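You operate a simulated robot arm through the tools that you are given. There is no shell and no other tool. Be economical: measure what you need, move in short steps, check, and stop when the job is done.

The job below is to be done with a simulated two-armed robot. You get a single attempt, and the scene is never put back.

## Task
Take the small blanks on the bench top and put it away on the top of the orange table. Take the tea pack from the bench top and leave it on the shelf under the divider table. Take the orange suction cup and put it on the red tray. Fetch the yellow cloth and set it in the green crate. Take the small white box on the bench top and put it away on the top of the green table. Take the yellow nozzle and leave it on the shelf under the steel bench. Lift the clear card tray lid open. The order is free. Set down upright: tea pack, orange suction cup, small white box, yellow nozzle.

The check looks at the end state, three seconds after you hand in, the way a careful person would. Anything else that was tipped, shoved, dropped, spilled or broken makes it a failure. A push-on lid holds only when it is set on centred and level and pressed home; a screw cap is set on level and turned clockwise until tight. Flat cloth is picked up by pressing the open fingertips on it (5 to 10 N) and closing them slowly along it; thin cloth reads only 2 to 8 mm in the jaws.

## Robot
Two 7-joint arms with two-finger parallel grippers on one trunk, on a base that drives. Base frame: it is fixed to the floor where the robot stands at the start and does not move with it; the origin is under the middle of the robot, x ahead of it, y to its left, z up; the surface under the hand at the start is at about z = 0.85. Readings come in m, degrees, newtons and seconds.
The left shoulder is at the start at [0.124, 0.171, 1.162], the right one opposite. With the tool pointing down near the work surface each hand reaches from about 0.42 to 0.9 m from the robot's upright axis, wherever it stands, measured 20 degrees to its own side. Places, roughly: clear card tray lid [-9.4, 0, 1.7]; green crate (38x26x13 cm) [-3.7, -1.9, 0.8]; orange suction cup (5x5x5 cm) [1, 0.2, 0.9]; red tray [0.5, -0.75, 0.75]; shelf under the divider table [-1.5, 2.8, 0.2]; shelf under the steel bench [0.7, -0.4, 0.2]; small blanks [0.5, -0.25, 1]; small white box [0.5, -1, 1]; tea pack [0.5, 0.25, 1]; top of the green table [1.6, -5.1, 0.6]; top of the orange table [-9.4, 4.3, 0.7]; yellow cloth (11x7x3 cm) [-6.9, -3.8, 0.9]; yellow nozzle (3x3x6 cm) [1, 0, 0.9]. Payload 4.4 kg a hand.
Tool frame (each hand has its own): the origin (TCP) lies between the finger pads and is the grasp point; the fingertips stand 0.023 m ahead of it; z points along the fingers, y is the line along which they close. The gripper opens to 0.094 m. The fingers are 0.038 m wide and 0.01 m thick; the gripper's body (0.054 by 0.096 m) begins 0.039 m behind the TCP.
Orientation is that of the tool frame in the base frame, as a unit quaternion [w, x, y, z]. With the fingers straight down and closing along the base's y, the tool's x points along the base's -x, its y along +y and its z along -z.

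## Interface
- The arms move only by the tool nudge_tool. It takes "left_increments", "right_increments" or both (then of equal length, played together; a hand with none holds still); each is a list of rows, each an object of numbers (a shift or turn left out is 0, a gripper value left out holds the last): "ax", "ay", "az": the turn, a rotation vector about the tool's x, y, z in degrees; "tx", "ty", "tz": the shift along the tool's x, y, z in m; "gripper": the gripper command, from -1 (fully open) to 1 (shut), values between in proportion. In form: [{"ax": .., "ay": .., "az": .., "tx": .., "ty": .., "tz": .., "gripper": ..}, ...]. A call has 1 to 12 rows; each row shifts and turns the commanded pose from where the row before left it, along the tool's axes as they then stand. Rows are played at 5 a second. More than 0.05 m and 8.6 degrees between two rows, or a gripper value outside its range, and nothing of the call is played. A pose out of reach is approached as far as the arm can. The call stops where the force on the tool passes 40 N (or 10 N more than at its start, if that is more) or the arm is blocked; 0.2 s more then pass. Each finger travels about 0.072 m/s and halts on what it meets, pressing with about 30 N; the grip force reading is that of the motor and also rises with nothing between the fingers. The clock runs only during rows and for 0.2 s after the last one: add rows that do not move to give the fingers time. The reply holds the time, the measured pose of the TCP, the force on the tool along the base axes, the opening and the grip force, in the units named above and with some noise, with the torque about the TCP (base axes, N m) and any sound that the robot's microphone picked up, and new pictures: "views" is both (left out), scene, wrist or none (wrist: the cameras of the hands that moved).
- Cameras (640 x 400 px; columns grow to the right, rows downward): "scene" is now at [0.2507, -0.0251, 1.306]; the picture's right is [-0.23, -0.97, 0.00], its down [-0.62, 0.15, -0.77] and it looks along [0.75, -0.18, -0.64] (base axes); focal length 214 px, centre (320, 200). "left" rides on the left gripper at [0.086, -0.016, -0.074] in its tool frame; the picture's right is [0.18, 0.98, 0.00], its down [-0.58, 0.11, -0.81] and it looks along [-0.79, 0.15, 0.59] (tool axes); focal length 243 px, centre (320, 200). "right" rides on the right gripper at [0.087, 0.016, -0.074] in its tool frame; the picture's right is [-0.18, 0.98, 0.00], its down [-0.58, -0.11, -0.81] and it looks along [-0.79, -0.15, 0.59] (tool axes); focal length 243 px, centre (320, 200). There is no depth. A picture from a camera that has moved, and an enlarged one, comes with that camera's place and axes in the base frame and with its lens. The place of the scene camera against the robot may be out by one fixed shift of up to 0.025 m in any direction.
- slide_trunk(by): slides the trunk up (or, below 0, down) by that many m; the arms and the scene camera ride with it, the base frame stays. It gives what a move gives, with no picture.
- drive_base(legs): drives the robot by 1 to 6 legs, each [ahead, left, turn to the left] in m, m and degrees, along the robot's own axes; the way and the turn of a leg run together, so that a leg with both is an arc; at most 1.5 m and 180 degrees a leg. The arms and the cameras ride along, it lands a little off, and it stops where it bumps. It gives what a move gives, and a new picture of the scene camera.
- turn_head(pan, tilt): turns the head with the scene camera to pan (to the left, within 80 degrees either way) and tilt (down, from -29 to 69), counted from straight ahead of the robot. It gives what a move gives, and a new picture of the scene camera.
- enlarge(camera, box): a new picture of the part [left, top, right, bottom] of that camera's present view, enlarged. It takes no simulated time.
- hand_in(): hands the job in; it is judged then, once.

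Work in short steps. Places have to be worked out from the pictures, the camera data and where the tool is seen: move nearer, look again, correct. Check each grasp and each placing, and mend what went wrong. You have 196 turns and 260 pictures in all, those below and enlarged ones among them. Open the grippers and draw the arms clear of the work before you hand the job in, unless the task says otherwise; then end with one line.

The tools are called after ">>>" as a command line: name --argument value ..., lists and objects as JSON in quotes. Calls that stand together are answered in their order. nudge_tool: Moves the arms, as the interface text tells. Its arguments: {"type":"object","properties":{"left_increments":{"type":"array"},"right_increments":{"type":"array"},"views":{"type":"string","enum":["both","scene","wrist","none"]}},"required":[]} The other tools are called the same way: slide_trunk (by) slides the trunk up or down; drive_base (legs) drives the base; turn_head (pan, tilt) turns the head that bears the scene camera; enlarge (camera, box) takes an enlarged picture of a part of a camera's view; hand_in () hands the job in.

At the start:

```text
time: 0.0
left_ee_pos: [0.5513, 0.0479, 1.0698]
left_tool_rot: [0.0, 0.0, 1.0, 0.0]
left_contact_force: [-0.4, 0.2, 0.4]
left_ft_torque: [0.01, -0.03, 0.0]
left_opening: 0.0938
left_grip_force: 0.0
right_ee_pos: [0.4464, -0.3859, 1.165]
right_tool_rot: [-0.001, -0.001, 1.0, 0.001]
right_contact_force: [-0.1, 0.8, -0.3]
right_ft_torque: [0.01, 0.0, 0.02]
right_opening: 0.0941
right_grip_force: 0.1
trunk travel left (down, up): [-0.175, 0.213]
robot x, y, heading: [0.0018, 0.001, 0.0]
head pan, tilt: [-13.3, 39.6]
```

scene: 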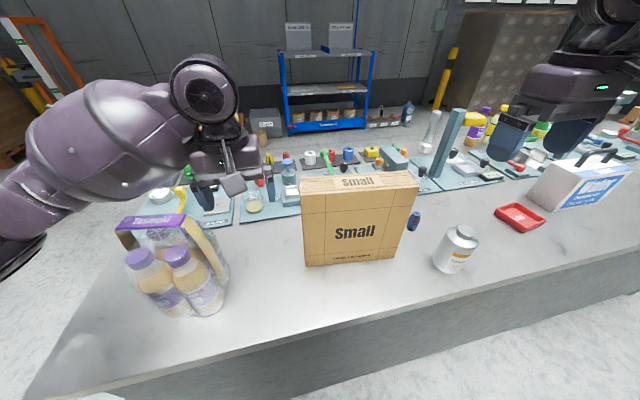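
right: 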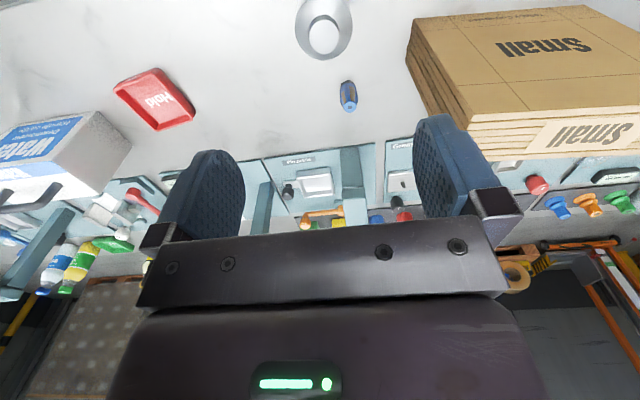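
left: 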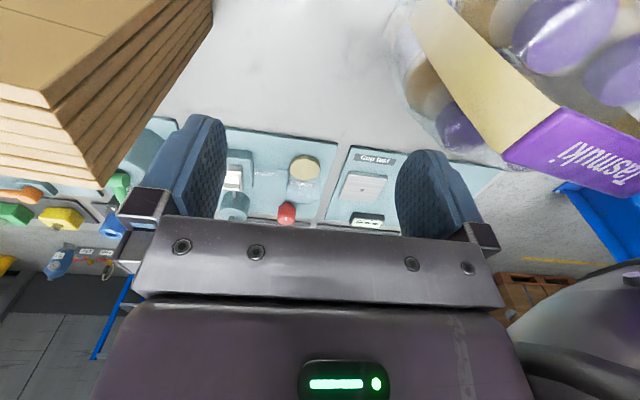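

I start by looking closely at the bench objects near the robot.

>>> enlarge --camera "scene" --box '[100, 120, 460, 345]'

>>> enlarge --camera "scene" --box '[400, 80, 640, 230]'

```text
1.78 times, centred on (280, 232) of scene
camera zoom: at [0.2507, -0.0251, 1.306], right [-0.23, -0.97, 0.0], down [-0.62, 0.15, -0.77], along [0.75, -0.18, -0.64], focal length 381 px, centre (391, 142)
```

zoom: 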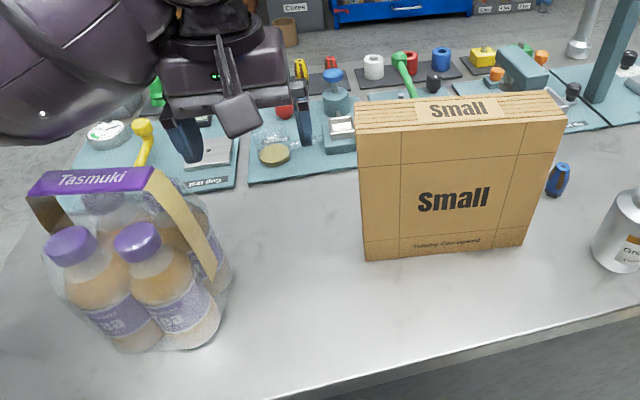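

```text
2.67 times, centred on (520, 155) of scene
camera zoom: at [0.2507, -0.0251, 1.306], right [-0.23, -0.97, 0.0], down [-0.62, 0.15, -0.77], along [0.75, -0.18, -0.64], focal length 572 px, centre (-213, 320)
```

zoom: 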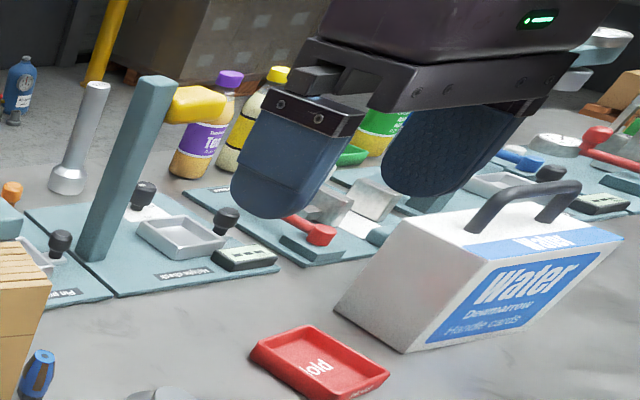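

The bench carries the blank bundle (about [0.55,-0.17]), tea pack (about [0.5,0.19]), Water box with handle and red tray. Next I look for the nozzle and suction cup with the head turned straight ahead.

>>> turn_head --pan 0 --tilt 30

>>> enlarge --camera "scene" --box '[240, 120, 480, 270]'

>>> enlarge --camera "left" --box '[0, 130, 480, 280]'

```text
time: 0.8
left_ee_pos: [0.5508, 0.0468, 1.0699]
left_tool_rot: [0.001, 0.0, 1.0, 0.001]
left_contact_force: [-0.7, -0.2, -0.2]
left_ft_torque: [0.0, 0.01, -0.01]
left_opening: 0.0942
left_grip_force: 0.0
right_ee_pos: [0.4469, -0.3853, 1.1643]
right_tool_rot: [-0.001, 0.001, 1.0, 0.0]
right_contact_force: [-0.1, -0.5, -0.6]
right_ft_torque: [0.02, -0.01, 0.01]
right_opening: 0.094
right_grip_force: 0.0
trunk travel left (down, up): [-0.175, 0.213]
robot x, y, heading: [-0.0009, -0.0006, 0.0]
head pan, tilt: [0.0, 30.0]
camera scene: at [0.2581, -0.0056, 1.3207], right [0.0, -1.0, 0.0], down [-0.5, 0.0, -0.87], along [0.87, 0.0, -0.5], focal length 214 px, centre (320, 200)
```

scene: 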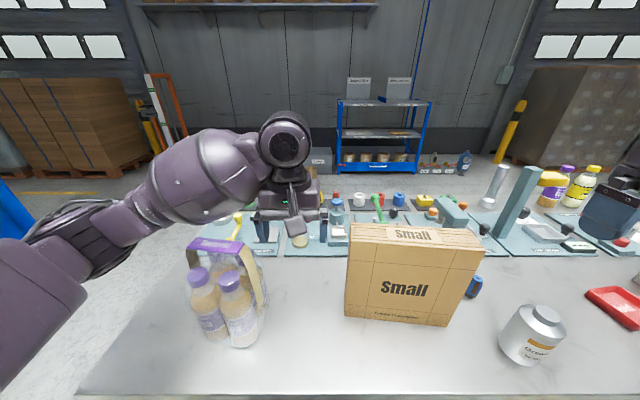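

```text
2.67 times, centred on (360, 195) of scene
camera zoom: at [0.2581, -0.0056, 1.3207], right [0.0, -1.0, 0.0], down [-0.5, 0.0, -0.87], along [0.87, 0.0, -0.5], focal length 572 px, centre (213, 213)
```

zoom: 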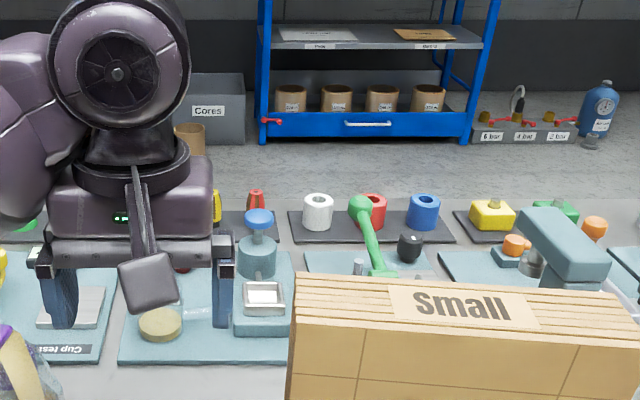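

```text
1.33 times, centred on (240, 205) of left
camera zoom: at [0.4635, 0.0304, 1.1466], right [-0.18, 0.98, 0.0], down [0.58, 0.11, 0.81], along [0.79, 0.15, -0.59], focal length 324 px, centre (427, 193)
```

zoom: 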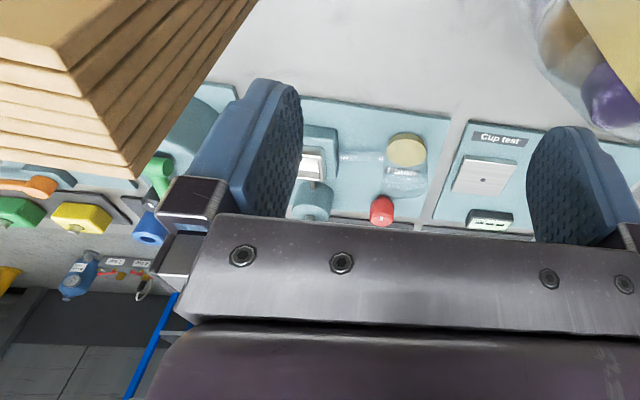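

The yellow nozzle seems to stand on the black strip near [1.02, 0.0]; the arm hides the suction cup. I raise and pull back the left arm to see behind.

>>> nudge_tool --left_increments '[{"tz": -0.05}, {"tz": -0.05}, {"tz": -0.05}, {"tz": -0.05, "tx": 0.03}, {"ty": 0.05}, {"ty": 0.05}, {"ty": 0.05}, {"ty": 0.05}, {}]' --views "both"

>>> enlarge --camera "scene" --box '[180, 150, 340, 250]'

```text
refused: row 4 steps farther than a row can; nothing moved
```

```text
4.00 times, centred on (260, 200) of scene
camera zoom: at [0.2581, -0.0056, 1.3207], right [0.0, -1.0, 0.0], down [-0.5, 0.0, -0.87], along [0.87, 0.0, -0.5], focal length 858 px, centre (560, 200)
```

zoom: 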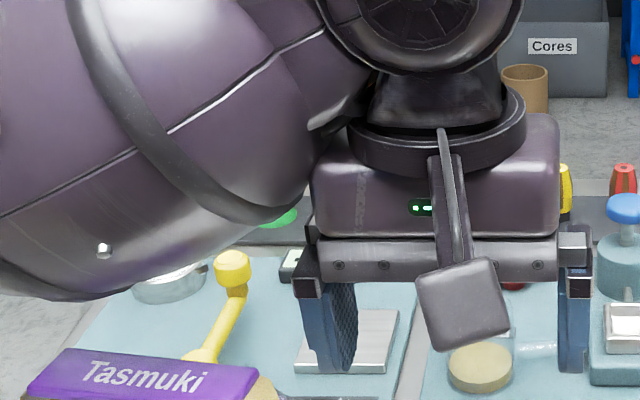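

The row total was over the 0.05 m limit; I repeat with smaller rows.

>>> nudge_tool --left_increments '[{"tz": -0.05}, {"tz": -0.05}, {"tz": -0.05}, {"tz": -0.05}, {"ty": 0.05}, {"ty": 0.05}, {"ty": 0.05}, {"ty": 0.05}, {"ty": 0.05}, {}]' --views "both"

>>> enlarge --camera "scene" --box '[180, 150, 340, 250]'

```text
time: 3.0
left_ee_pos: [0.5502, 0.2977, 1.2715]
left_tool_rot: [0.0, 0.0, 1.0, -0.001]
left_contact_force: [0.0, -0.1, 0.5]
left_ft_torque: [0.0, 0.02, -0.03]
left_opening: 0.0938
left_grip_force: 0.0
right_ee_pos: [0.4481, -0.3862, 1.165]
right_tool_rot: [-0.001, 0.0, 1.0, -0.001]
right_contact_force: [-0.4, 0.3, -0.6]
right_ft_torque: [0.01, 0.0, 0.0]
right_opening: 0.0942
right_grip_force: 0.1
trunk travel left (down, up): [-0.175, 0.213]
robot x, y, heading: [-0.0022, -0.002, -0.1]
head pan, tilt: [0.0, 30.0]
camera scene: at [0.2586, -0.0065, 1.3205], right [0.0, -1.0, 0.0], down [-0.5, 0.0, -0.87], along [0.87, 0.0, -0.5], focal length 214 px, centre (320, 200)
camera left: at [0.4639, 0.2805, 1.3475], right [-0.18, 0.98, 0.0], down [0.58, 0.11, 0.81], along [0.79, 0.15, -0.59], focal length 243 px, centre (320, 200)
```

scene: 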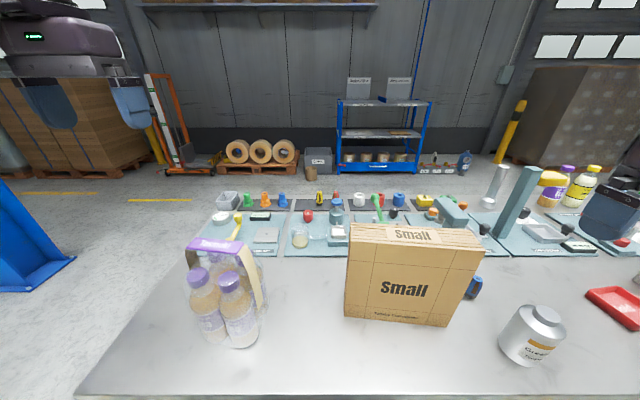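
left: 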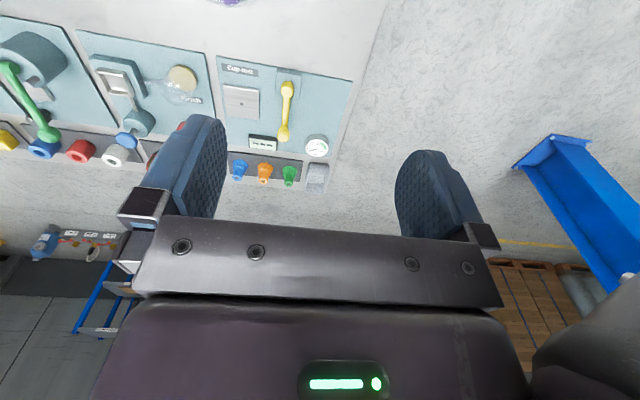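

```text
4.00 times, centred on (260, 200) of scene
camera zoom: at [0.2586, -0.0065, 1.3205], right [0.0, -1.0, 0.0], down [-0.5, 0.0, -0.87], along [0.87, 0.0, -0.5], focal length 858 px, centre (560, 200)
```

zoom: 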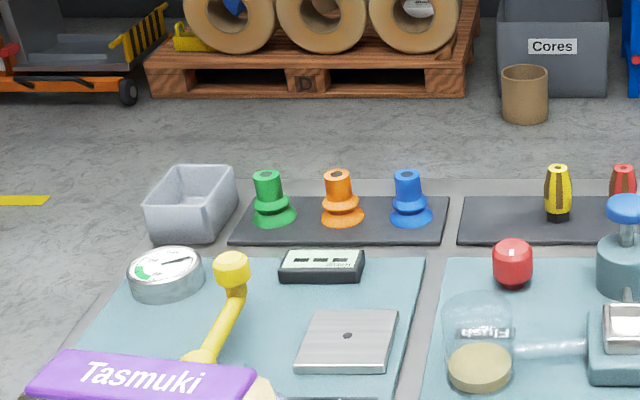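

The orange cup is about [1.04, 0.22, 0.85], the yellow nozzle about [1.04, -0.01]. I check the bench front edge and floor clearance before driving closer.

>>> turn_head --pan 0 --tilt 69

```text
time: 4.0
left_ee_pos: [0.5504, 0.2986, 1.2703]
left_tool_rot: [-0.001, 0.0, 1.0, 0.001]
left_contact_force: [0.7, -0.2, 0.1]
left_ft_torque: [-0.02, 0.03, 0.02]
left_opening: 0.0939
left_grip_force: 0.1
right_ee_pos: [0.4468, -0.386, 1.1636]
right_tool_rot: [-0.001, 0.0, 1.0, -0.001]
right_contact_force: [-1.2, -0.4, 0.1]
right_ft_torque: [-0.01, 0.0, 0.02]
right_opening: 0.094
right_grip_force: 0.1
trunk travel left (down, up): [-0.175, 0.213]
robot x, y, heading: [-0.0002, 0.0017, 0.1]
head pan, tilt: [0.0, 68.8]
camera scene: at [0.2236, -0.0055, 1.2693], right [0.0, -1.0, 0.0], down [-0.93, 0.0, -0.36], along [0.36, 0.0, -0.93], focal length 214 px, centre (320, 200)
```

scene: 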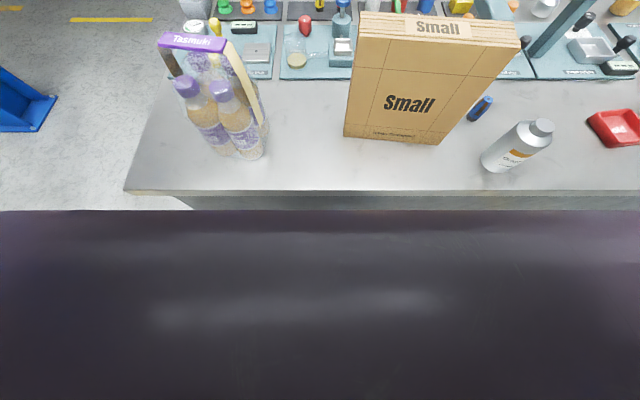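

Bench front edge is near x=0.41; too little space to reach x=1.04 from here, so those go from the back side later. First the tea pack and blanks: zoom on both from this steep view.

>>> enlarge --camera "scene" --box '[120, 10, 320, 170]'

>>> enlarge --camera "scene" --box '[320, 0, 560, 160]'

```text
2.50 times, centred on (220, 90) of scene
camera zoom: at [0.2236, -0.0055, 1.2693], right [0.0, -1.0, 0.0], down [-0.93, 0.0, -0.36], along [0.36, 0.0, -0.93], focal length 536 px, centre (570, 475)
```

zoom: 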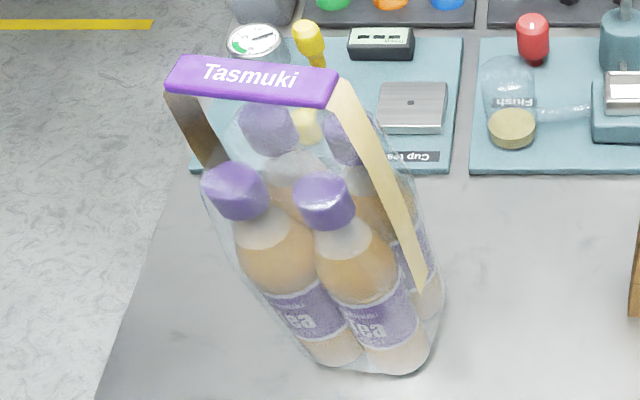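

```text
2.50 times, centred on (440, 80) of scene
camera zoom: at [0.2236, -0.0055, 1.2693], right [0.0, -1.0, 0.0], down [-0.93, 0.0, -0.36], along [0.36, 0.0, -0.93], focal length 536 px, centre (20, 500)
```

zoom: 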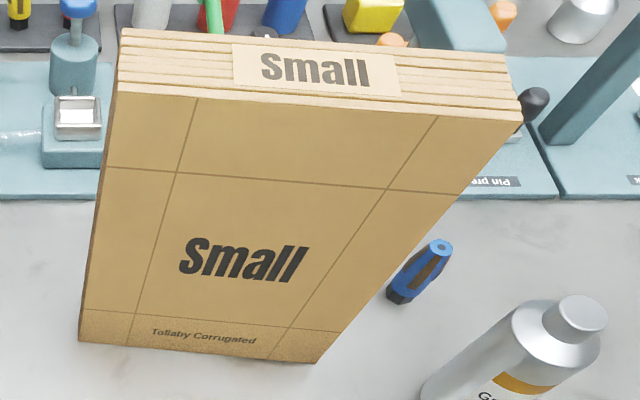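

Estimates: tea strap bar centre ≈[0.555,0.182,1.058], ~3 cm wide in x; blanks ≈5.5 cm thick, 22 cm wide, top z≈1.07, centre ≈[0.564,-0.174], turned ~6.5°. I move both hands over them, then turn the wrists so that they close along x.

>>> nudge_tool --left_increments '[{"ty": -0.0231, "tx": -0.0009}, {"ty": -0.0231, "tx": -0.0009}, {"ty": -0.0231, "tx": -0.0009}, {"ty": -0.0231, "tx": -0.0009}, {"ty": -0.0231, "tx": -0.0009}]' --right_increments '[{"ty": 0.0424, "tx": -0.0234}, {"ty": 0.0424, "tx": -0.0234}, {"ty": 0.0424, "tx": -0.0234}, {"ty": 0.0424, "tx": -0.0234}, {"ty": 0.0424, "tx": -0.0234}]' --views "none"

>>> nudge_tool --left_increments '[{"az": 8.4}, {"az": 8.4}, {"az": 8.4}, {"az": 8.4}, {"az": 8.4}, {"az": 8.4}, {"az": 8.4}, {"az": 8.4}, {"az": 8.4}, {"az": 8.4}, {"az": 8.4}, {}]' --right_increments '[{"az": -7.6}, {"az": -7.6}, {"az": -7.6}, {"az": -7.6}, {"az": -7.6}, {"az": -7.6}, {"az": -7.6}, {"az": -7.6}, {"az": -7.6}, {"az": -7.6}, {"az": -7.6}, {}]' --views "both"

```text
time: 5.2
left_ee_pos: [0.5556, 0.1817, 1.2705]
left_tool_rot: [-0.002, -0.002, 1.0, 0.001]
left_contact_force: [1.0, -0.2, -0.1]
left_ft_torque: [0.02, 0.04, 0.01]
left_opening: 0.0942
left_grip_force: 0.1
right_ee_pos: [0.5689, -0.1762, 1.1611]
right_tool_rot: [-0.002, 0.001, 1.0, -0.001]
right_contact_force: [0.0, -0.7, -0.9]
right_ft_torque: [0.02, -0.01, -0.02]
right_opening: 0.094
right_grip_force: 0.0
trunk travel left (down, up): [-0.175, 0.213]
robot x, y, heading: [-0.0001, 0.0007, 0.2]
head pan, tilt: [0.0, 68.8]
```

```text
time: 7.8
left_ee_pos: [0.5556, 0.1829, 1.2699]
left_tool_rot: [0.001, 0.723, 0.691, 0.0]
left_contact_force: [-0.7, 0.0, -0.5]
left_ft_torque: [-0.02, 0.03, 0.01]
left_opening: 0.0943
left_grip_force: 0.0
right_ee_pos: [0.4139, -0.1199, 1.1568]
right_tool_rot: [0.002, -0.662, 0.749, -0.002]
right_contact_force: [-0.4, -0.9, -1.4]
right_ft_torque: [0.04, -0.03, 0.04]
right_opening: 0.0938
right_grip_force: 0.0
right hand out of reach, approached as far as the arm can: row 8, 9, 10, 11
trunk travel left (down, up): [-0.175, 0.213]
robot x, y, heading: [-0.0007, 0.0025, 0.1]
head pan, tilt: [0.0, 68.8]
camera scene: at [0.2241, -0.0055, 1.2691], right [0.0, -1.0, 0.0], down [-0.93, 0.0, -0.36], along [0.36, 0.0, -0.93], focal length 214 px, centre (320, 200)
camera right: at [0.3865, -0.2035, 1.232], right [-0.95, 0.3, 0.0], down [0.18, 0.56, 0.81], along [0.25, 0.77, -0.59], focal length 243 px, centre (320, 200)
camera left: at [0.5426, 0.268, 1.3465], right [0.99, 0.14, 0.0], down [0.08, -0.59, 0.81], along [0.11, -0.8, -0.59], focal length 243 px, centre (320, 200)
```

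scene: 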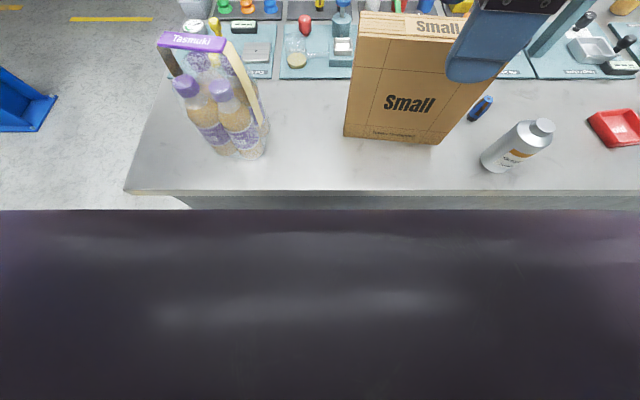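
right: 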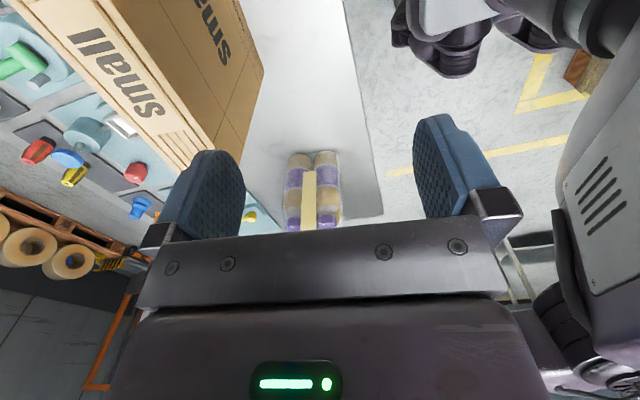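
left: 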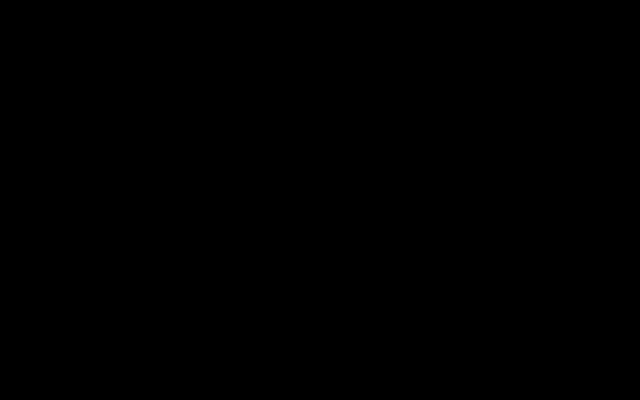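

The right wrist cannot turn that way (near joint limit); I turn it the opposite way instead.

>>> nudge_tool --right_increments '[{"az": 8.6}, {"az": 8.6}, {"az": 8.6}, {"az": 8.6}, {"az": 8.6}, {"az": 8.6}, {"az": 8.6}, {"az": 8.6}, {"az": 8.6}, {"az": 8.6}, {"az": 8.6}, {"az": 8.6}]' --views "none"

>>> nudge_tool --right_increments '[{"az": 8.6}, {"az": 8.6}, {"az": 8.6}, {"az": 8.6}, {"az": 8.6}, {"az": 8.6}, {"az": 8.6}, {"az": 8.6}, {"az": 8.0}, {}]' --views "wrist"

>>> turn_head --pan 0 --tilt 40

```text
time: 10.4
left_ee_pos: [0.5548, 0.1821, 1.271]
left_tool_rot: [0.0, 0.722, 0.692, 0.0]
left_contact_force: [0.8, -0.3, 0.8]
left_ft_torque: [0.01, -0.01, 0.03]
left_opening: 0.094
left_grip_force: 0.0
right_ee_pos: [0.4143, -0.1206, 1.1568]
right_tool_rot: [-0.001, 0.172, 0.985, 0.0]
right_contact_force: [1.5, 0.9, -0.1]
right_ft_torque: [-0.01, -0.03, 0.0]
right_opening: 0.0939
right_grip_force: 0.0
trunk travel left (down, up): [-0.175, 0.213]
robot x, y, heading: [0.0046, 0.0026, 0.1]
head pan, tilt: [0.0, 68.8]
```

```text
time: 12.6
left_ee_pos: [0.555, 0.182, 1.2705]
left_tool_rot: [0.001, 0.722, 0.692, 0.0]
left_contact_force: [0.4, -0.1, -0.1]
left_ft_torque: [0.01, 0.03, 0.01]
left_opening: 0.0941
left_grip_force: 0.1
right_ee_pos: [0.4141, -0.12, 1.1555]
right_tool_rot: [0.0, 0.746, 0.666, 0.001]
right_contact_force: [0.4, -0.6, 0.8]
right_ft_torque: [0.0, 0.0, 0.01]
right_opening: 0.0941
right_grip_force: 0.1
trunk travel left (down, up): [-0.175, 0.213]
robot x, y, heading: [-0.0013, 0.0003, -0.1]
head pan, tilt: [0.0, 68.8]
camera right: at [0.4395, -0.0362, 1.2331], right [0.96, -0.29, 0.0], down [-0.17, -0.57, 0.81], along [-0.24, -0.77, -0.59], focal length 243 px, centre (320, 200)
```

right: 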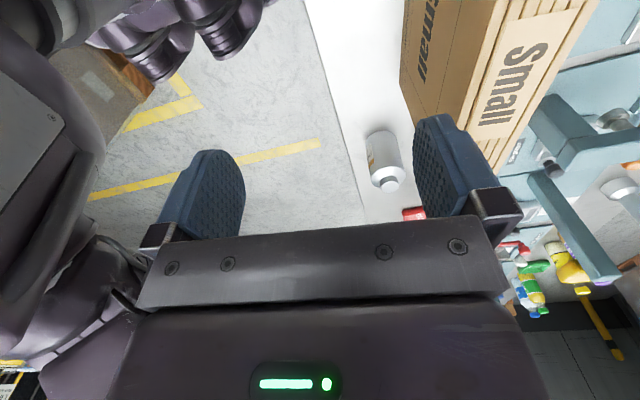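

```text
time: 13.5
left_ee_pos: [0.5545, 0.1821, 1.27]
left_tool_rot: [0.001, 0.722, 0.692, -0.001]
left_contact_force: [0.5, -0.4, -0.6]
left_ft_torque: [-0.03, -0.05, -0.01]
left_opening: 0.0937
left_grip_force: 0.1
right_ee_pos: [0.4158, -0.12, 1.1575]
right_tool_rot: [-0.001, 0.746, 0.666, -0.001]
right_contact_force: [-0.4, -1.0, 0.5]
right_ft_torque: [0.02, -0.02, 0.01]
right_opening: 0.0938
right_grip_force: 0.0
trunk travel left (down, up): [-0.175, 0.213]
robot x, y, heading: [0.0002, -0.0059, -0.1]
head pan, tilt: [0.0, 40.0]
camera scene: at [0.2526, -0.0055, 1.3053], right [0.0, -1.0, 0.0], down [-0.64, 0.0, -0.77], along [0.77, 0.0, -0.64], focal length 214 px, centre (320, 200)
```

scene: 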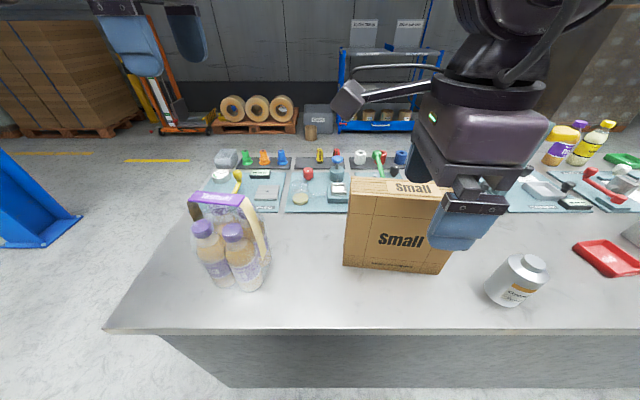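

Turned the other way works. Now I shift the right hand over the bundle's top centre.

>>> nudge_tool --right_increments '[{"tx": -0.0092, "ty": 0.0385}, {"tx": -0.0092, "ty": 0.0385}, {"tx": -0.0092, "ty": 0.0385}, {"tx": -0.0092, "ty": 0.0385}, {}]' --views "both"

```text
time: 14.7
left_ee_pos: [0.5543, 0.1827, 1.2716]
left_tool_rot: [0.001, 0.722, 0.692, 0.001]
left_contact_force: [0.0, -0.3, 1.2]
left_ft_torque: [0.0, -0.02, 0.0]
left_opening: 0.0939
left_grip_force: 0.1
right_ee_pos: [0.5645, -0.1753, 1.158]
right_tool_rot: [0.0, 0.746, 0.666, 0.0]
right_contact_force: [-0.2, -0.6, -0.6]
right_ft_torque: [0.0, -0.01, 0.01]
right_opening: 0.094
right_grip_force: 0.0
trunk travel left (down, up): [-0.175, 0.213]
robot x, y, heading: [-0.0029, 0.0018, -0.3]
head pan, tilt: [0.0, 40.0]
camera scene: at [0.2516, -0.0053, 1.3058], right [0.0, -1.0, 0.0], down [-0.64, 0.0, -0.77], along [0.77, 0.0, -0.64], focal length 214 px, centre (320, 200)
camera right: at [0.5888, -0.0904, 1.2345], right [0.96, -0.29, 0.0], down [-0.17, -0.57, 0.81], along [-0.24, -0.77, -0.59], focal length 243 px, centre (320, 200)
```

scene: 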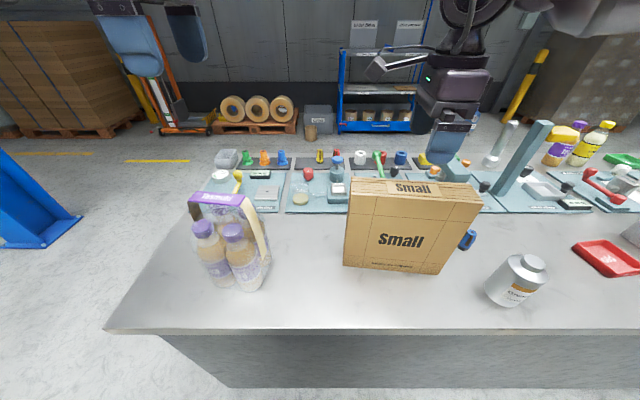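
right: 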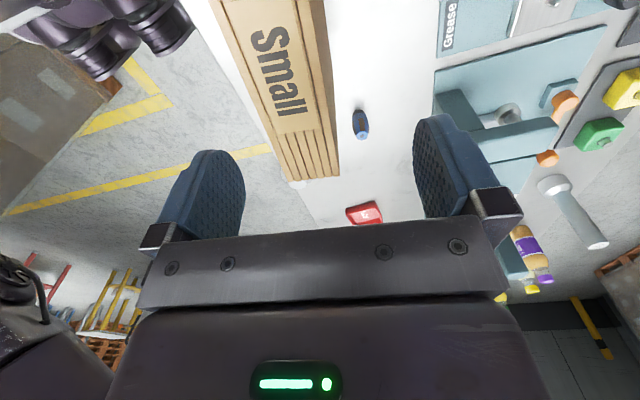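

The wrist view shows the bundle about 23 mm nearer the robot than the scene camera implied (its fixed shift). I correct the right hand and descend to grasp.

>>> nudge_tool --right_increments '[{"tx": 0.0044, "ty": -0.0237}, {"tz": 0.04}, {"tz": 0.04}, {"tz": 0.033}, {}]' --views "both"

```text
time: 15.9
left_ee_pos: [0.5548, 0.1823, 1.2711]
left_tool_rot: [0.0, 0.722, 0.692, 0.0]
left_contact_force: [0.5, 0.2, 0.0]
left_ft_torque: [0.0, 0.01, 0.0]
left_opening: 0.0938
left_grip_force: 0.1
right_ee_pos: [0.5369, -0.1666, 1.0473]
right_tool_rot: [-0.001, 0.746, 0.666, 0.0]
right_contact_force: [-0.8, -0.7, 0.0]
right_ft_torque: [-0.02, 0.0, -0.02]
right_opening: 0.0942
right_grip_force: 0.1
trunk travel left (down, up): [-0.175, 0.213]
robot x, y, heading: [0.0004, 0.0052, 0.0]
head pan, tilt: [0.0, 40.0]
camera scene: at [0.252, -0.0052, 1.3056], right [0.0, -1.0, 0.0], down [-0.64, 0.0, -0.77], along [0.77, 0.0, -0.64], focal length 214 px, centre (320, 200)
camera right: at [0.5626, -0.0821, 1.1224], right [0.96, -0.29, 0.0], down [-0.17, -0.57, 0.81], along [-0.24, -0.77, -0.59], focal length 243 px, centre (320, 200)
```

scene: 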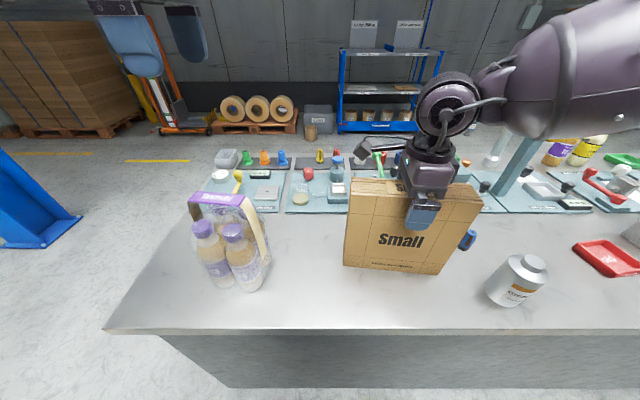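
right: 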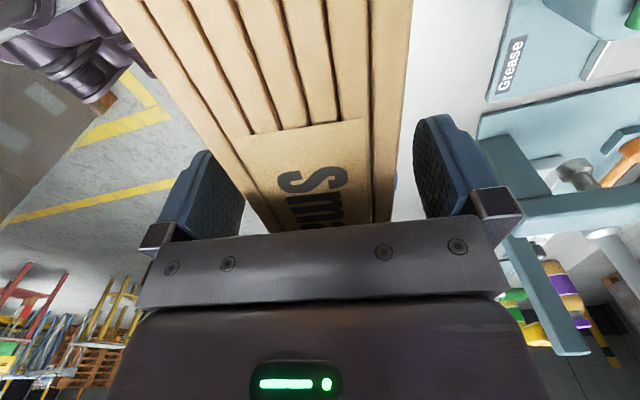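

The fingers straddle the bundle well. I close the right gripper.

>>> nudge_tool --right_increments '[{"gripper": 0.0}, {"gripper": 0.4}, {"gripper": 1}, {"gripper": 1}, {}]' --views "none"

>>> nudge_tool --right_increments '[{"tz": -0.02}, {"tz": -0.03}, {"tz": -0.03}, {}]' --views "scene"

>>> enlarge --camera "scene" --box '[160, 140, 320, 300]'

```text
time: 17.1
left_ee_pos: [0.5553, 0.1822, 1.2708]
left_tool_rot: [0.0, 0.721, 0.692, 0.0]
left_contact_force: [-0.2, -0.6, -1.0]
left_ft_torque: [-0.01, 0.02, 0.01]
left_opening: 0.0942
left_grip_force: 0.0
right_ee_pos: [0.5383, -0.1668, 1.046]
right_tool_rot: [0.0, 0.746, 0.666, -0.001]
right_contact_force: [1.4, -0.1, -0.6]
right_ft_torque: [0.09, -0.15, -0.04]
right_opening: 0.056
right_grip_force: 30.1
trunk travel left (down, up): [-0.175, 0.213]
robot x, y, heading: [-0.0009, -0.0004, -0.2]
head pan, tilt: [0.0, 40.0]
```

```text
time: 18.1
left_ee_pos: [0.5554, 0.1827, 1.269]
left_tool_rot: [-0.001, 0.722, 0.692, -0.001]
left_contact_force: [0.5, -0.5, 0.3]
left_ft_torque: [0.03, 0.01, -0.01]
left_opening: 0.0939
left_grip_force: 0.0
right_ee_pos: [0.5393, -0.1669, 1.1254]
right_tool_rot: [-0.001, 0.745, 0.667, -0.001]
right_contact_force: [-0.9, 0.4, -3.9]
right_ft_torque: [-0.03, 0.0, -0.01]
right_opening: 0.0557
right_grip_force: 30.0
trunk travel left (down, up): [-0.175, 0.213]
robot x, y, heading: [-0.0014, 0.003, 0.2]
head pan, tilt: [0.0, 40.0]
camera scene: at [0.2536, -0.0058, 1.305], right [0.0, -1.0, 0.0], down [-0.64, 0.0, -0.77], along [0.77, 0.0, -0.64], focal length 214 px, centre (320, 200)
```

scene: 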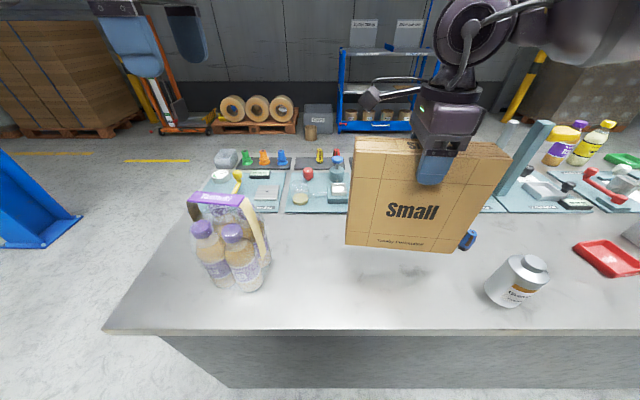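

```text
2.50 times, centred on (240, 220) of scene
camera zoom: at [0.2536, -0.0058, 1.305], right [0.0, -1.0, 0.0], down [-0.64, 0.0, -0.77], along [0.77, 0.0, -0.64], focal length 536 px, centre (520, 150)
```

zoom: 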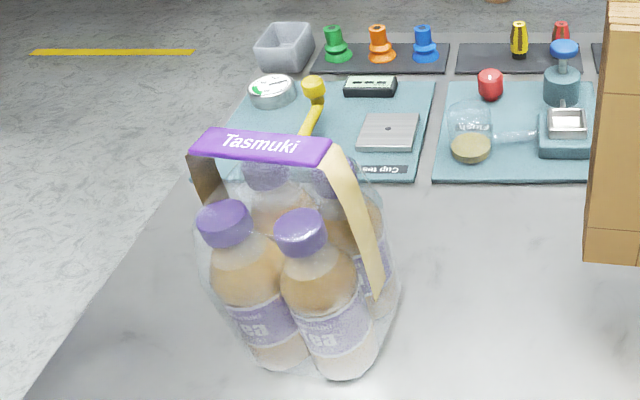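

Blanks are lifted (~0.4 kg). Now the left hand goes above the tea strap, shifted to the corrected position (~[0.515,0.177]), and I look with its camera.

>>> nudge_tool --left_increments '[{"ty": -0.04, "tx": -0.007}, {"tz": 0.045, "az": 3.5}, {"tz": 0.045}, {"tz": 0.03}, {}]' --views "both"

```text
time: 19.3
left_ee_pos: [0.5139, 0.1762, 1.1475]
left_tool_rot: [0.001, 0.742, 0.67, 0.0]
left_contact_force: [0.1, 0.2, 0.8]
left_ft_torque: [0.02, -0.03, 0.03]
left_opening: 0.094
left_grip_force: 0.1
right_ee_pos: [0.5383, -0.166, 1.1277]
right_tool_rot: [-0.001, 0.745, 0.667, -0.001]
right_contact_force: [0.0, 0.7, -3.8]
right_ft_torque: [0.0, 0.01, 0.03]
right_opening: 0.0557
right_grip_force: 29.8
trunk travel left (down, up): [-0.175, 0.213]
robot x, y, heading: [0.0016, -0.0004, -0.2]
head pan, tilt: [0.0, 40.0]
camera scene: at [0.2525, -0.0057, 1.3055], right [0.0, -1.0, 0.0], down [-0.64, 0.0, -0.77], along [0.77, 0.0, -0.64], focal length 214 px, centre (320, 200)
camera left: at [0.5064, 0.2626, 1.2246], right [1.0, 0.08, 0.0], down [0.05, -0.59, 0.81], along [0.07, -0.8, -0.59], focal length 243 px, centre (320, 200)
```

scene: 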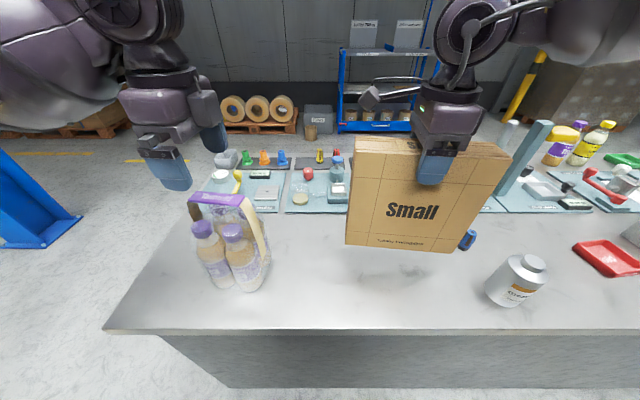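
left: 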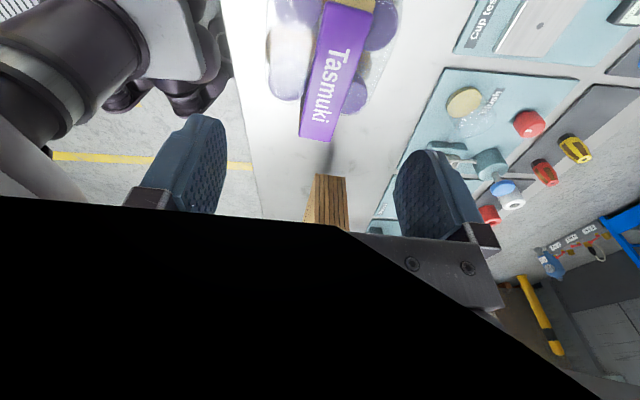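

Bar centre from the wrist view ≈[0.5215,0.175], yaw matches. I narrow the jaws a little, shift 7 mm and descend so the pads straddle the bar.

>>> nudge_tool --left_increments '[{"ty": 0.0075, "gripper": -0.4}, {"tz": 0.03}, {"tz": 0.03}, {"tz": 0.029}, {}]' --views "both"

>>> enlarge --camera "scene" --box '[130, 110, 330, 300]'

```text
time: 20.5
left_ee_pos: [0.5225, 0.1764, 1.059]
left_tool_rot: [0.0, 0.742, 0.67, 0.0]
left_contact_force: [0.2, -0.3, -0.6]
left_ft_torque: [0.02, -0.02, 0.03]
left_opening: 0.0657
left_grip_force: 0.0
right_ee_pos: [0.5399, -0.1679, 1.1268]
right_tool_rot: [0.0, 0.746, 0.666, 0.0]
right_contact_force: [0.3, -0.7, -5.1]
right_ft_torque: [0.0, -0.01, -0.02]
right_opening: 0.0558
right_grip_force: 29.8
trunk travel left (down, up): [-0.175, 0.213]
robot x, y, heading: [-0.0, -0.0004, 0.1]
head pan, tilt: [0.0, 40.0]
camera scene: at [0.2526, -0.0058, 1.3055], right [0.0, -1.0, 0.0], down [-0.64, 0.0, -0.77], along [0.77, 0.0, -0.64], focal length 214 px, centre (320, 200)
camera left: at [0.5144, 0.2631, 1.1371], right [1.0, 0.08, 0.0], down [0.05, -0.59, 0.81], along [0.07, -0.8, -0.59], focal length 243 px, centre (320, 200)
```

scene: 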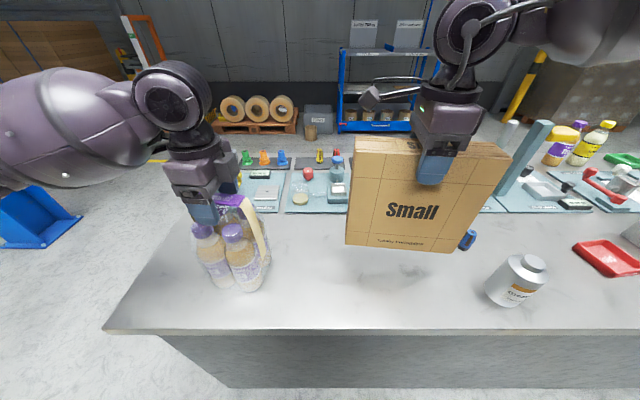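
left: 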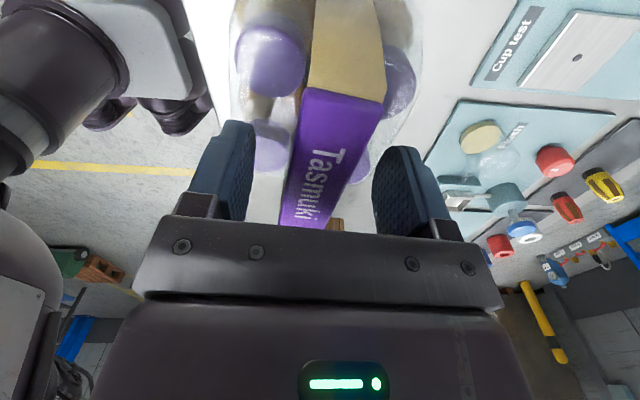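

```text
2.11 times, centred on (230, 205) of scene
camera zoom: at [0.2526, -0.0058, 1.3055], right [0.0, -1.0, 0.0], down [-0.64, 0.0, -0.77], along [0.77, 0.0, -0.64], focal length 452 px, centre (510, 190)
```

zoom: 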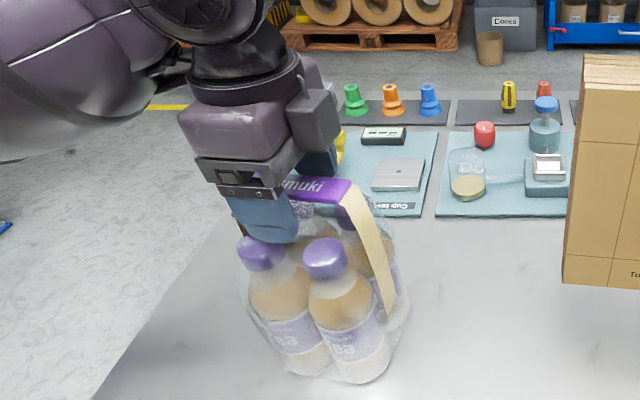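

The bar is centred between the left fingers; I close and then check the lift gently.

>>> nudge_tool --left_increments '[{"gripper": 0.0}, {"gripper": 0.4}, {"gripper": 1}, {"gripper": 1}, {}]' --views "none"

>>> nudge_tool --left_increments '[{"tz": -0.01}, {"tz": -0.02}, {"tz": -0.03}, {"tz": -0.03}, {}, {}]' --views "both"

```text
time: 21.7
left_ee_pos: [0.522, 0.1766, 1.0602]
left_tool_rot: [0.0, 0.743, 0.669, 0.0]
left_contact_force: [-2.7, -0.5, 1.2]
left_ft_torque: [-0.22, -0.04, -0.09]
left_opening: 0.0277
left_grip_force: 29.9
right_ee_pos: [0.5399, -0.1666, 1.1263]
right_tool_rot: [-0.001, 0.745, 0.667, 0.0]
right_contact_force: [0.0, -0.2, -3.9]
right_ft_torque: [-0.01, -0.01, -0.01]
right_opening: 0.056
right_grip_force: 30.3
trunk travel left (down, up): [-0.175, 0.213]
robot x, y, heading: [-0.0019, -0.0015, 0.1]
head pan, tilt: [0.0, 40.0]
```

```text
time: 23.1
left_ee_pos: [0.5225, 0.1786, 1.1519]
left_tool_rot: [0.0, 0.742, 0.67, 0.0]
left_contact_force: [-0.3, 0.8, -11.6]
left_ft_torque: [0.0, 0.03, 0.0]
left_opening: 0.028
left_grip_force: 30.0
right_ee_pos: [0.54, -0.1664, 1.1257]
right_tool_rot: [-0.001, 0.746, 0.666, 0.0]
right_contact_force: [-0.6, -0.1, -3.8]
right_ft_torque: [-0.02, 0.01, -0.04]
right_opening: 0.0562
right_grip_force: 30.2
trunk travel left (down, up): [-0.175, 0.213]
robot x, y, heading: [-0.0003, 0.0015, -0.0]
head pan, tilt: [0.0, 40.0]
camera scene: at [0.2535, -0.0054, 1.3052], right [0.0, -1.0, 0.0], down [-0.64, 0.0, -0.77], along [0.77, 0.0, -0.64], focal length 214 px, centre (320, 200)
camera left: at [0.5152, 0.2644, 1.228], right [1.0, 0.08, 0.0], down [0.05, -0.59, 0.81], along [0.07, -0.8, -0.59], focal length 243 px, centre (320, 200)
```

scene: 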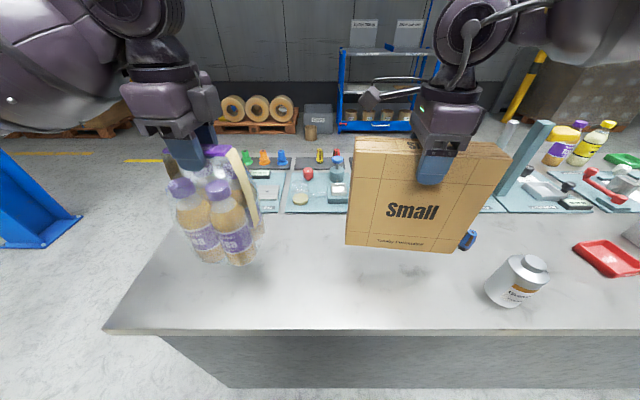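
left: 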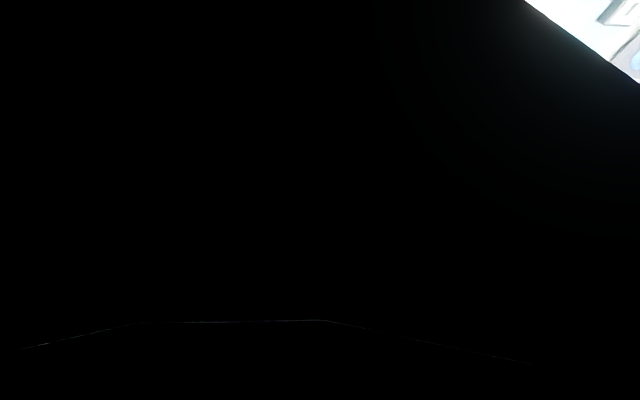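

Both are held (blanks 0.4 kg, tea 1.2 kg). I back away from the bench and turn toward the divider table, then look.

>>> drive_base --legs '[[-0.6, 0, 0], [0, 0, 110]]'

>>> turn_head --pan 0 --tilt 15

```text
time: 25.2
left_ee_pos: [0.2435, 0.177, 1.1509]
left_tool_rot: [-0.002, 0.743, 0.67, 0.0]
left_contact_force: [-0.3, 0.0, -10.8]
left_ft_torque: [0.0, 0.07, -0.01]
left_opening: 0.028
left_grip_force: 30.5
right_ee_pos: [0.2585, -0.166, 1.1264]
right_tool_rot: [-0.001, 0.746, 0.666, -0.001]
right_contact_force: [-0.3, 0.3, -3.5]
right_ft_torque: [-0.01, 0.0, -0.03]
right_opening: 0.056
right_grip_force: 29.9
trunk travel left (down, up): [-0.175, 0.213]
robot x, y, heading: [-0.277, -0.0004, 0.0]
head pan, tilt: [0.0, 40.0]
stopped in leg 1: the robot was blocked; the commanded pose is now the measured one
camera scene: at [-0.0269, -0.0061, 1.3057], right [0.0, -1.0, 0.0], down [-0.64, 0.0, -0.77], along [0.77, 0.0, -0.64], focal length 214 px, centre (320, 200)
```

scene: 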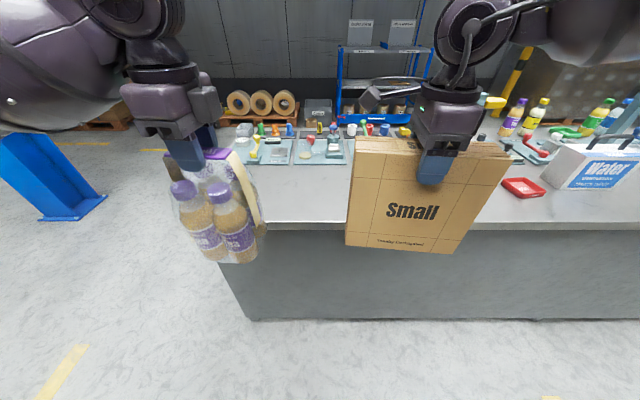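

```text
time: 26.1
left_ee_pos: [0.2423, 0.1777, 1.151]
left_tool_rot: [-0.001, 0.742, 0.67, -0.001]
left_contact_force: [0.7, -0.3, -11.2]
left_ft_torque: [0.04, 0.05, 0.01]
left_opening: 0.0282
left_grip_force: 30.2
right_ee_pos: [0.259, -0.1664, 1.1269]
right_tool_rot: [0.0, 0.745, 0.667, -0.001]
right_contact_force: [0.2, 0.4, -3.2]
right_ft_torque: [-0.02, -0.01, -0.01]
right_opening: 0.0561
right_grip_force: 29.9
trunk travel left (down, up): [-0.175, 0.213]
robot x, y, heading: [-0.2814, -0.0005, 0.1]
head pan, tilt: [0.0, 15.0]
camera scene: at [-0.0179, -0.0059, 1.3447], right [0.0, -1.0, 0.0], down [-0.26, 0.0, -0.97], along [0.97, 0.0, -0.26], focal length 214 px, centre (320, 200)
```

scene: 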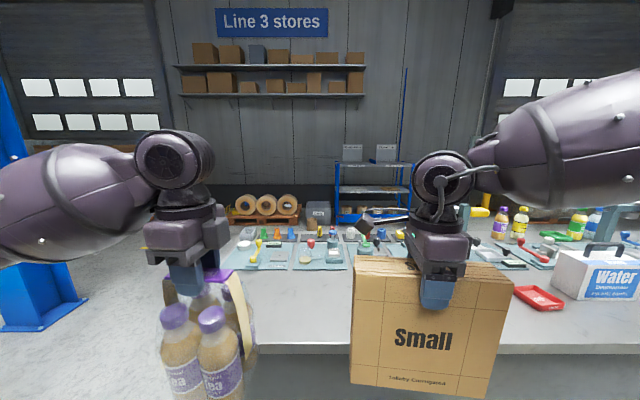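

The robot bumped something behind. I look to both sides before moving again.

>>> turn_head --pan 80 --tilt 20

>>> turn_head --pan -80 --tilt 20

```text
time: 27.7
left_ee_pos: [0.2424, 0.177, 1.1507]
left_tool_rot: [0.0, 0.742, 0.67, 0.0]
left_contact_force: [0.6, 0.4, -11.5]
left_ft_torque: [0.04, 0.06, 0.04]
left_opening: 0.0279
left_grip_force: 29.8
right_ee_pos: [0.2595, -0.1665, 1.1266]
right_tool_rot: [-0.001, 0.745, 0.667, -0.002]
right_contact_force: [0.2, -0.7, -3.9]
right_ft_torque: [0.05, 0.04, -0.01]
right_opening: 0.0561
right_grip_force: 30.5
trunk travel left (down, up): [-0.175, 0.213]
robot x, y, heading: [-0.2775, -0.0007, 0.1]
head pan, tilt: [80.0, 20.0]
camera scene: at [-0.0949, 0.0858, 1.3366], right [0.98, -0.17, 0.0], down [-0.06, -0.34, -0.94], along [0.16, 0.93, -0.34], focal length 214 px, centre (320, 200)
```

scene: 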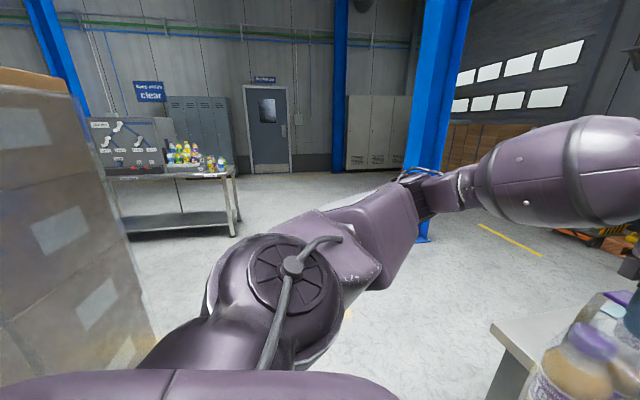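

```text
time: 30.1
left_ee_pos: [0.2434, 0.1771, 1.1506]
left_tool_rot: [-0.001, 0.743, 0.67, -0.001]
left_contact_force: [-0.2, -0.4, -10.9]
left_ft_torque: [0.02, 0.06, -0.01]
left_opening: 0.028
left_grip_force: 30.3
right_ee_pos: [0.2604, -0.1664, 1.1263]
right_tool_rot: [-0.002, 0.745, 0.667, -0.002]
right_contact_force: [0.9, 0.2, -2.5]
right_ft_torque: [-0.02, 0.02, -0.02]
right_opening: 0.0561
right_grip_force: 30.4
trunk travel left (down, up): [-0.175, 0.213]
robot x, y, heading: [-0.279, -0.0017, -0.0]
head pan, tilt: [-80.0, 20.0]
camera scene: at [-0.0949, -0.0976, 1.3366], right [-0.98, -0.17, 0.0], down [-0.06, 0.34, -0.94], along [0.16, -0.93, -0.34], focal length 214 px, centre (320, 200)
```

scene: 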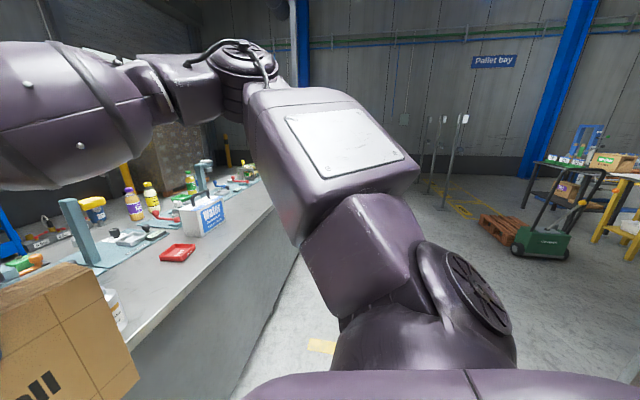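

The divider table is ahead-left (front edge y≈2.55, x −1.95..−0.7) and a tall pallet stack is behind. I strafe left past it and turn to face the table.

>>> drive_base --legs '[[0, 1.5, 0], [0, 0, 90]]'

>>> turn_head --pan 15 --tilt 25

```text
time: 47.2
left_ee_pos: [-0.477, 2.0125, 1.1508]
left_tool_rot: [0.0, 0.039, 0.999, 0.0]
left_contact_force: [-0.5, 0.3, -10.5]
left_ft_torque: [-0.08, 0.02, 0.02]
left_opening: 0.028
left_grip_force: 29.9
right_ee_pos: [-0.1334, 2.0375, 1.127]
right_tool_rot: [0.0, 0.042, 0.999, -0.002]
right_contact_force: [-0.4, -0.6, -3.9]
right_ft_torque: [-0.02, 0.02, -0.03]
right_opening: 0.0557
right_grip_force: 29.6
trunk travel left (down, up): [-0.175, 0.213]
robot x, y, heading: [-0.2861, 1.4988, 91.7]
head pan, tilt: [-80.0, 20.0]
camera scene: at [-0.1839, 1.6613, 1.3366], right [0.2, -0.98, 0.0], down [-0.33, -0.07, -0.94], along [0.92, 0.19, -0.34], focal length 214 px, centre (320, 200)
```

scene: 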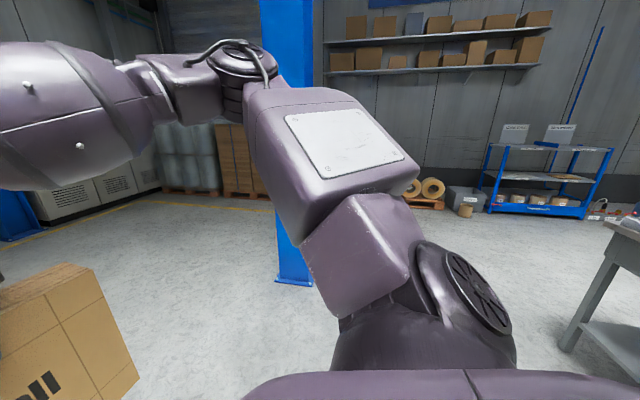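

```text
time: 48.9
left_ee_pos: [-0.4776, 2.0122, 1.1509]
left_tool_rot: [0.001, 0.037, 0.999, -0.001]
left_contact_force: [0.0, 0.2, -10.2]
left_ft_torque: [-0.07, 0.03, -0.02]
left_opening: 0.0279
left_grip_force: 30.0
right_ee_pos: [-0.1336, 2.0379, 1.1248]
right_tool_rot: [0.0, 0.042, 0.999, -0.002]
right_contact_force: [0.1, -0.2, -3.8]
right_ft_torque: [0.0, -0.02, 0.02]
right_opening: 0.0559
right_grip_force: 29.6
trunk travel left (down, up): [-0.175, 0.213]
robot x, y, heading: [-0.2828, 1.4942, 91.7]
head pan, tilt: [15.0, 25.0]
camera scene: at [-0.301, 1.7311, 1.3284], right [0.96, 0.28, 0.0], down [0.12, -0.41, -0.91], along [-0.26, 0.87, -0.42], focal length 214 px, centre (320, 200)
```

scene: 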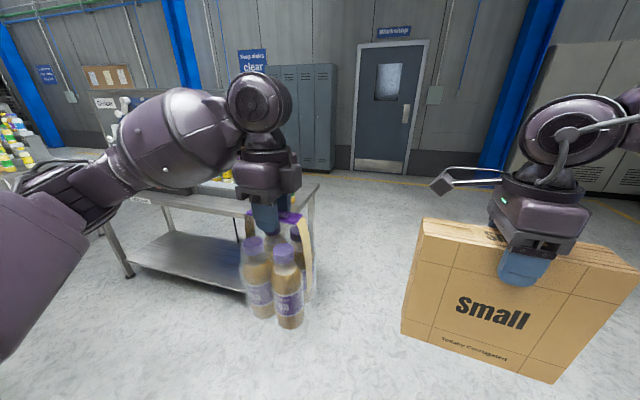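

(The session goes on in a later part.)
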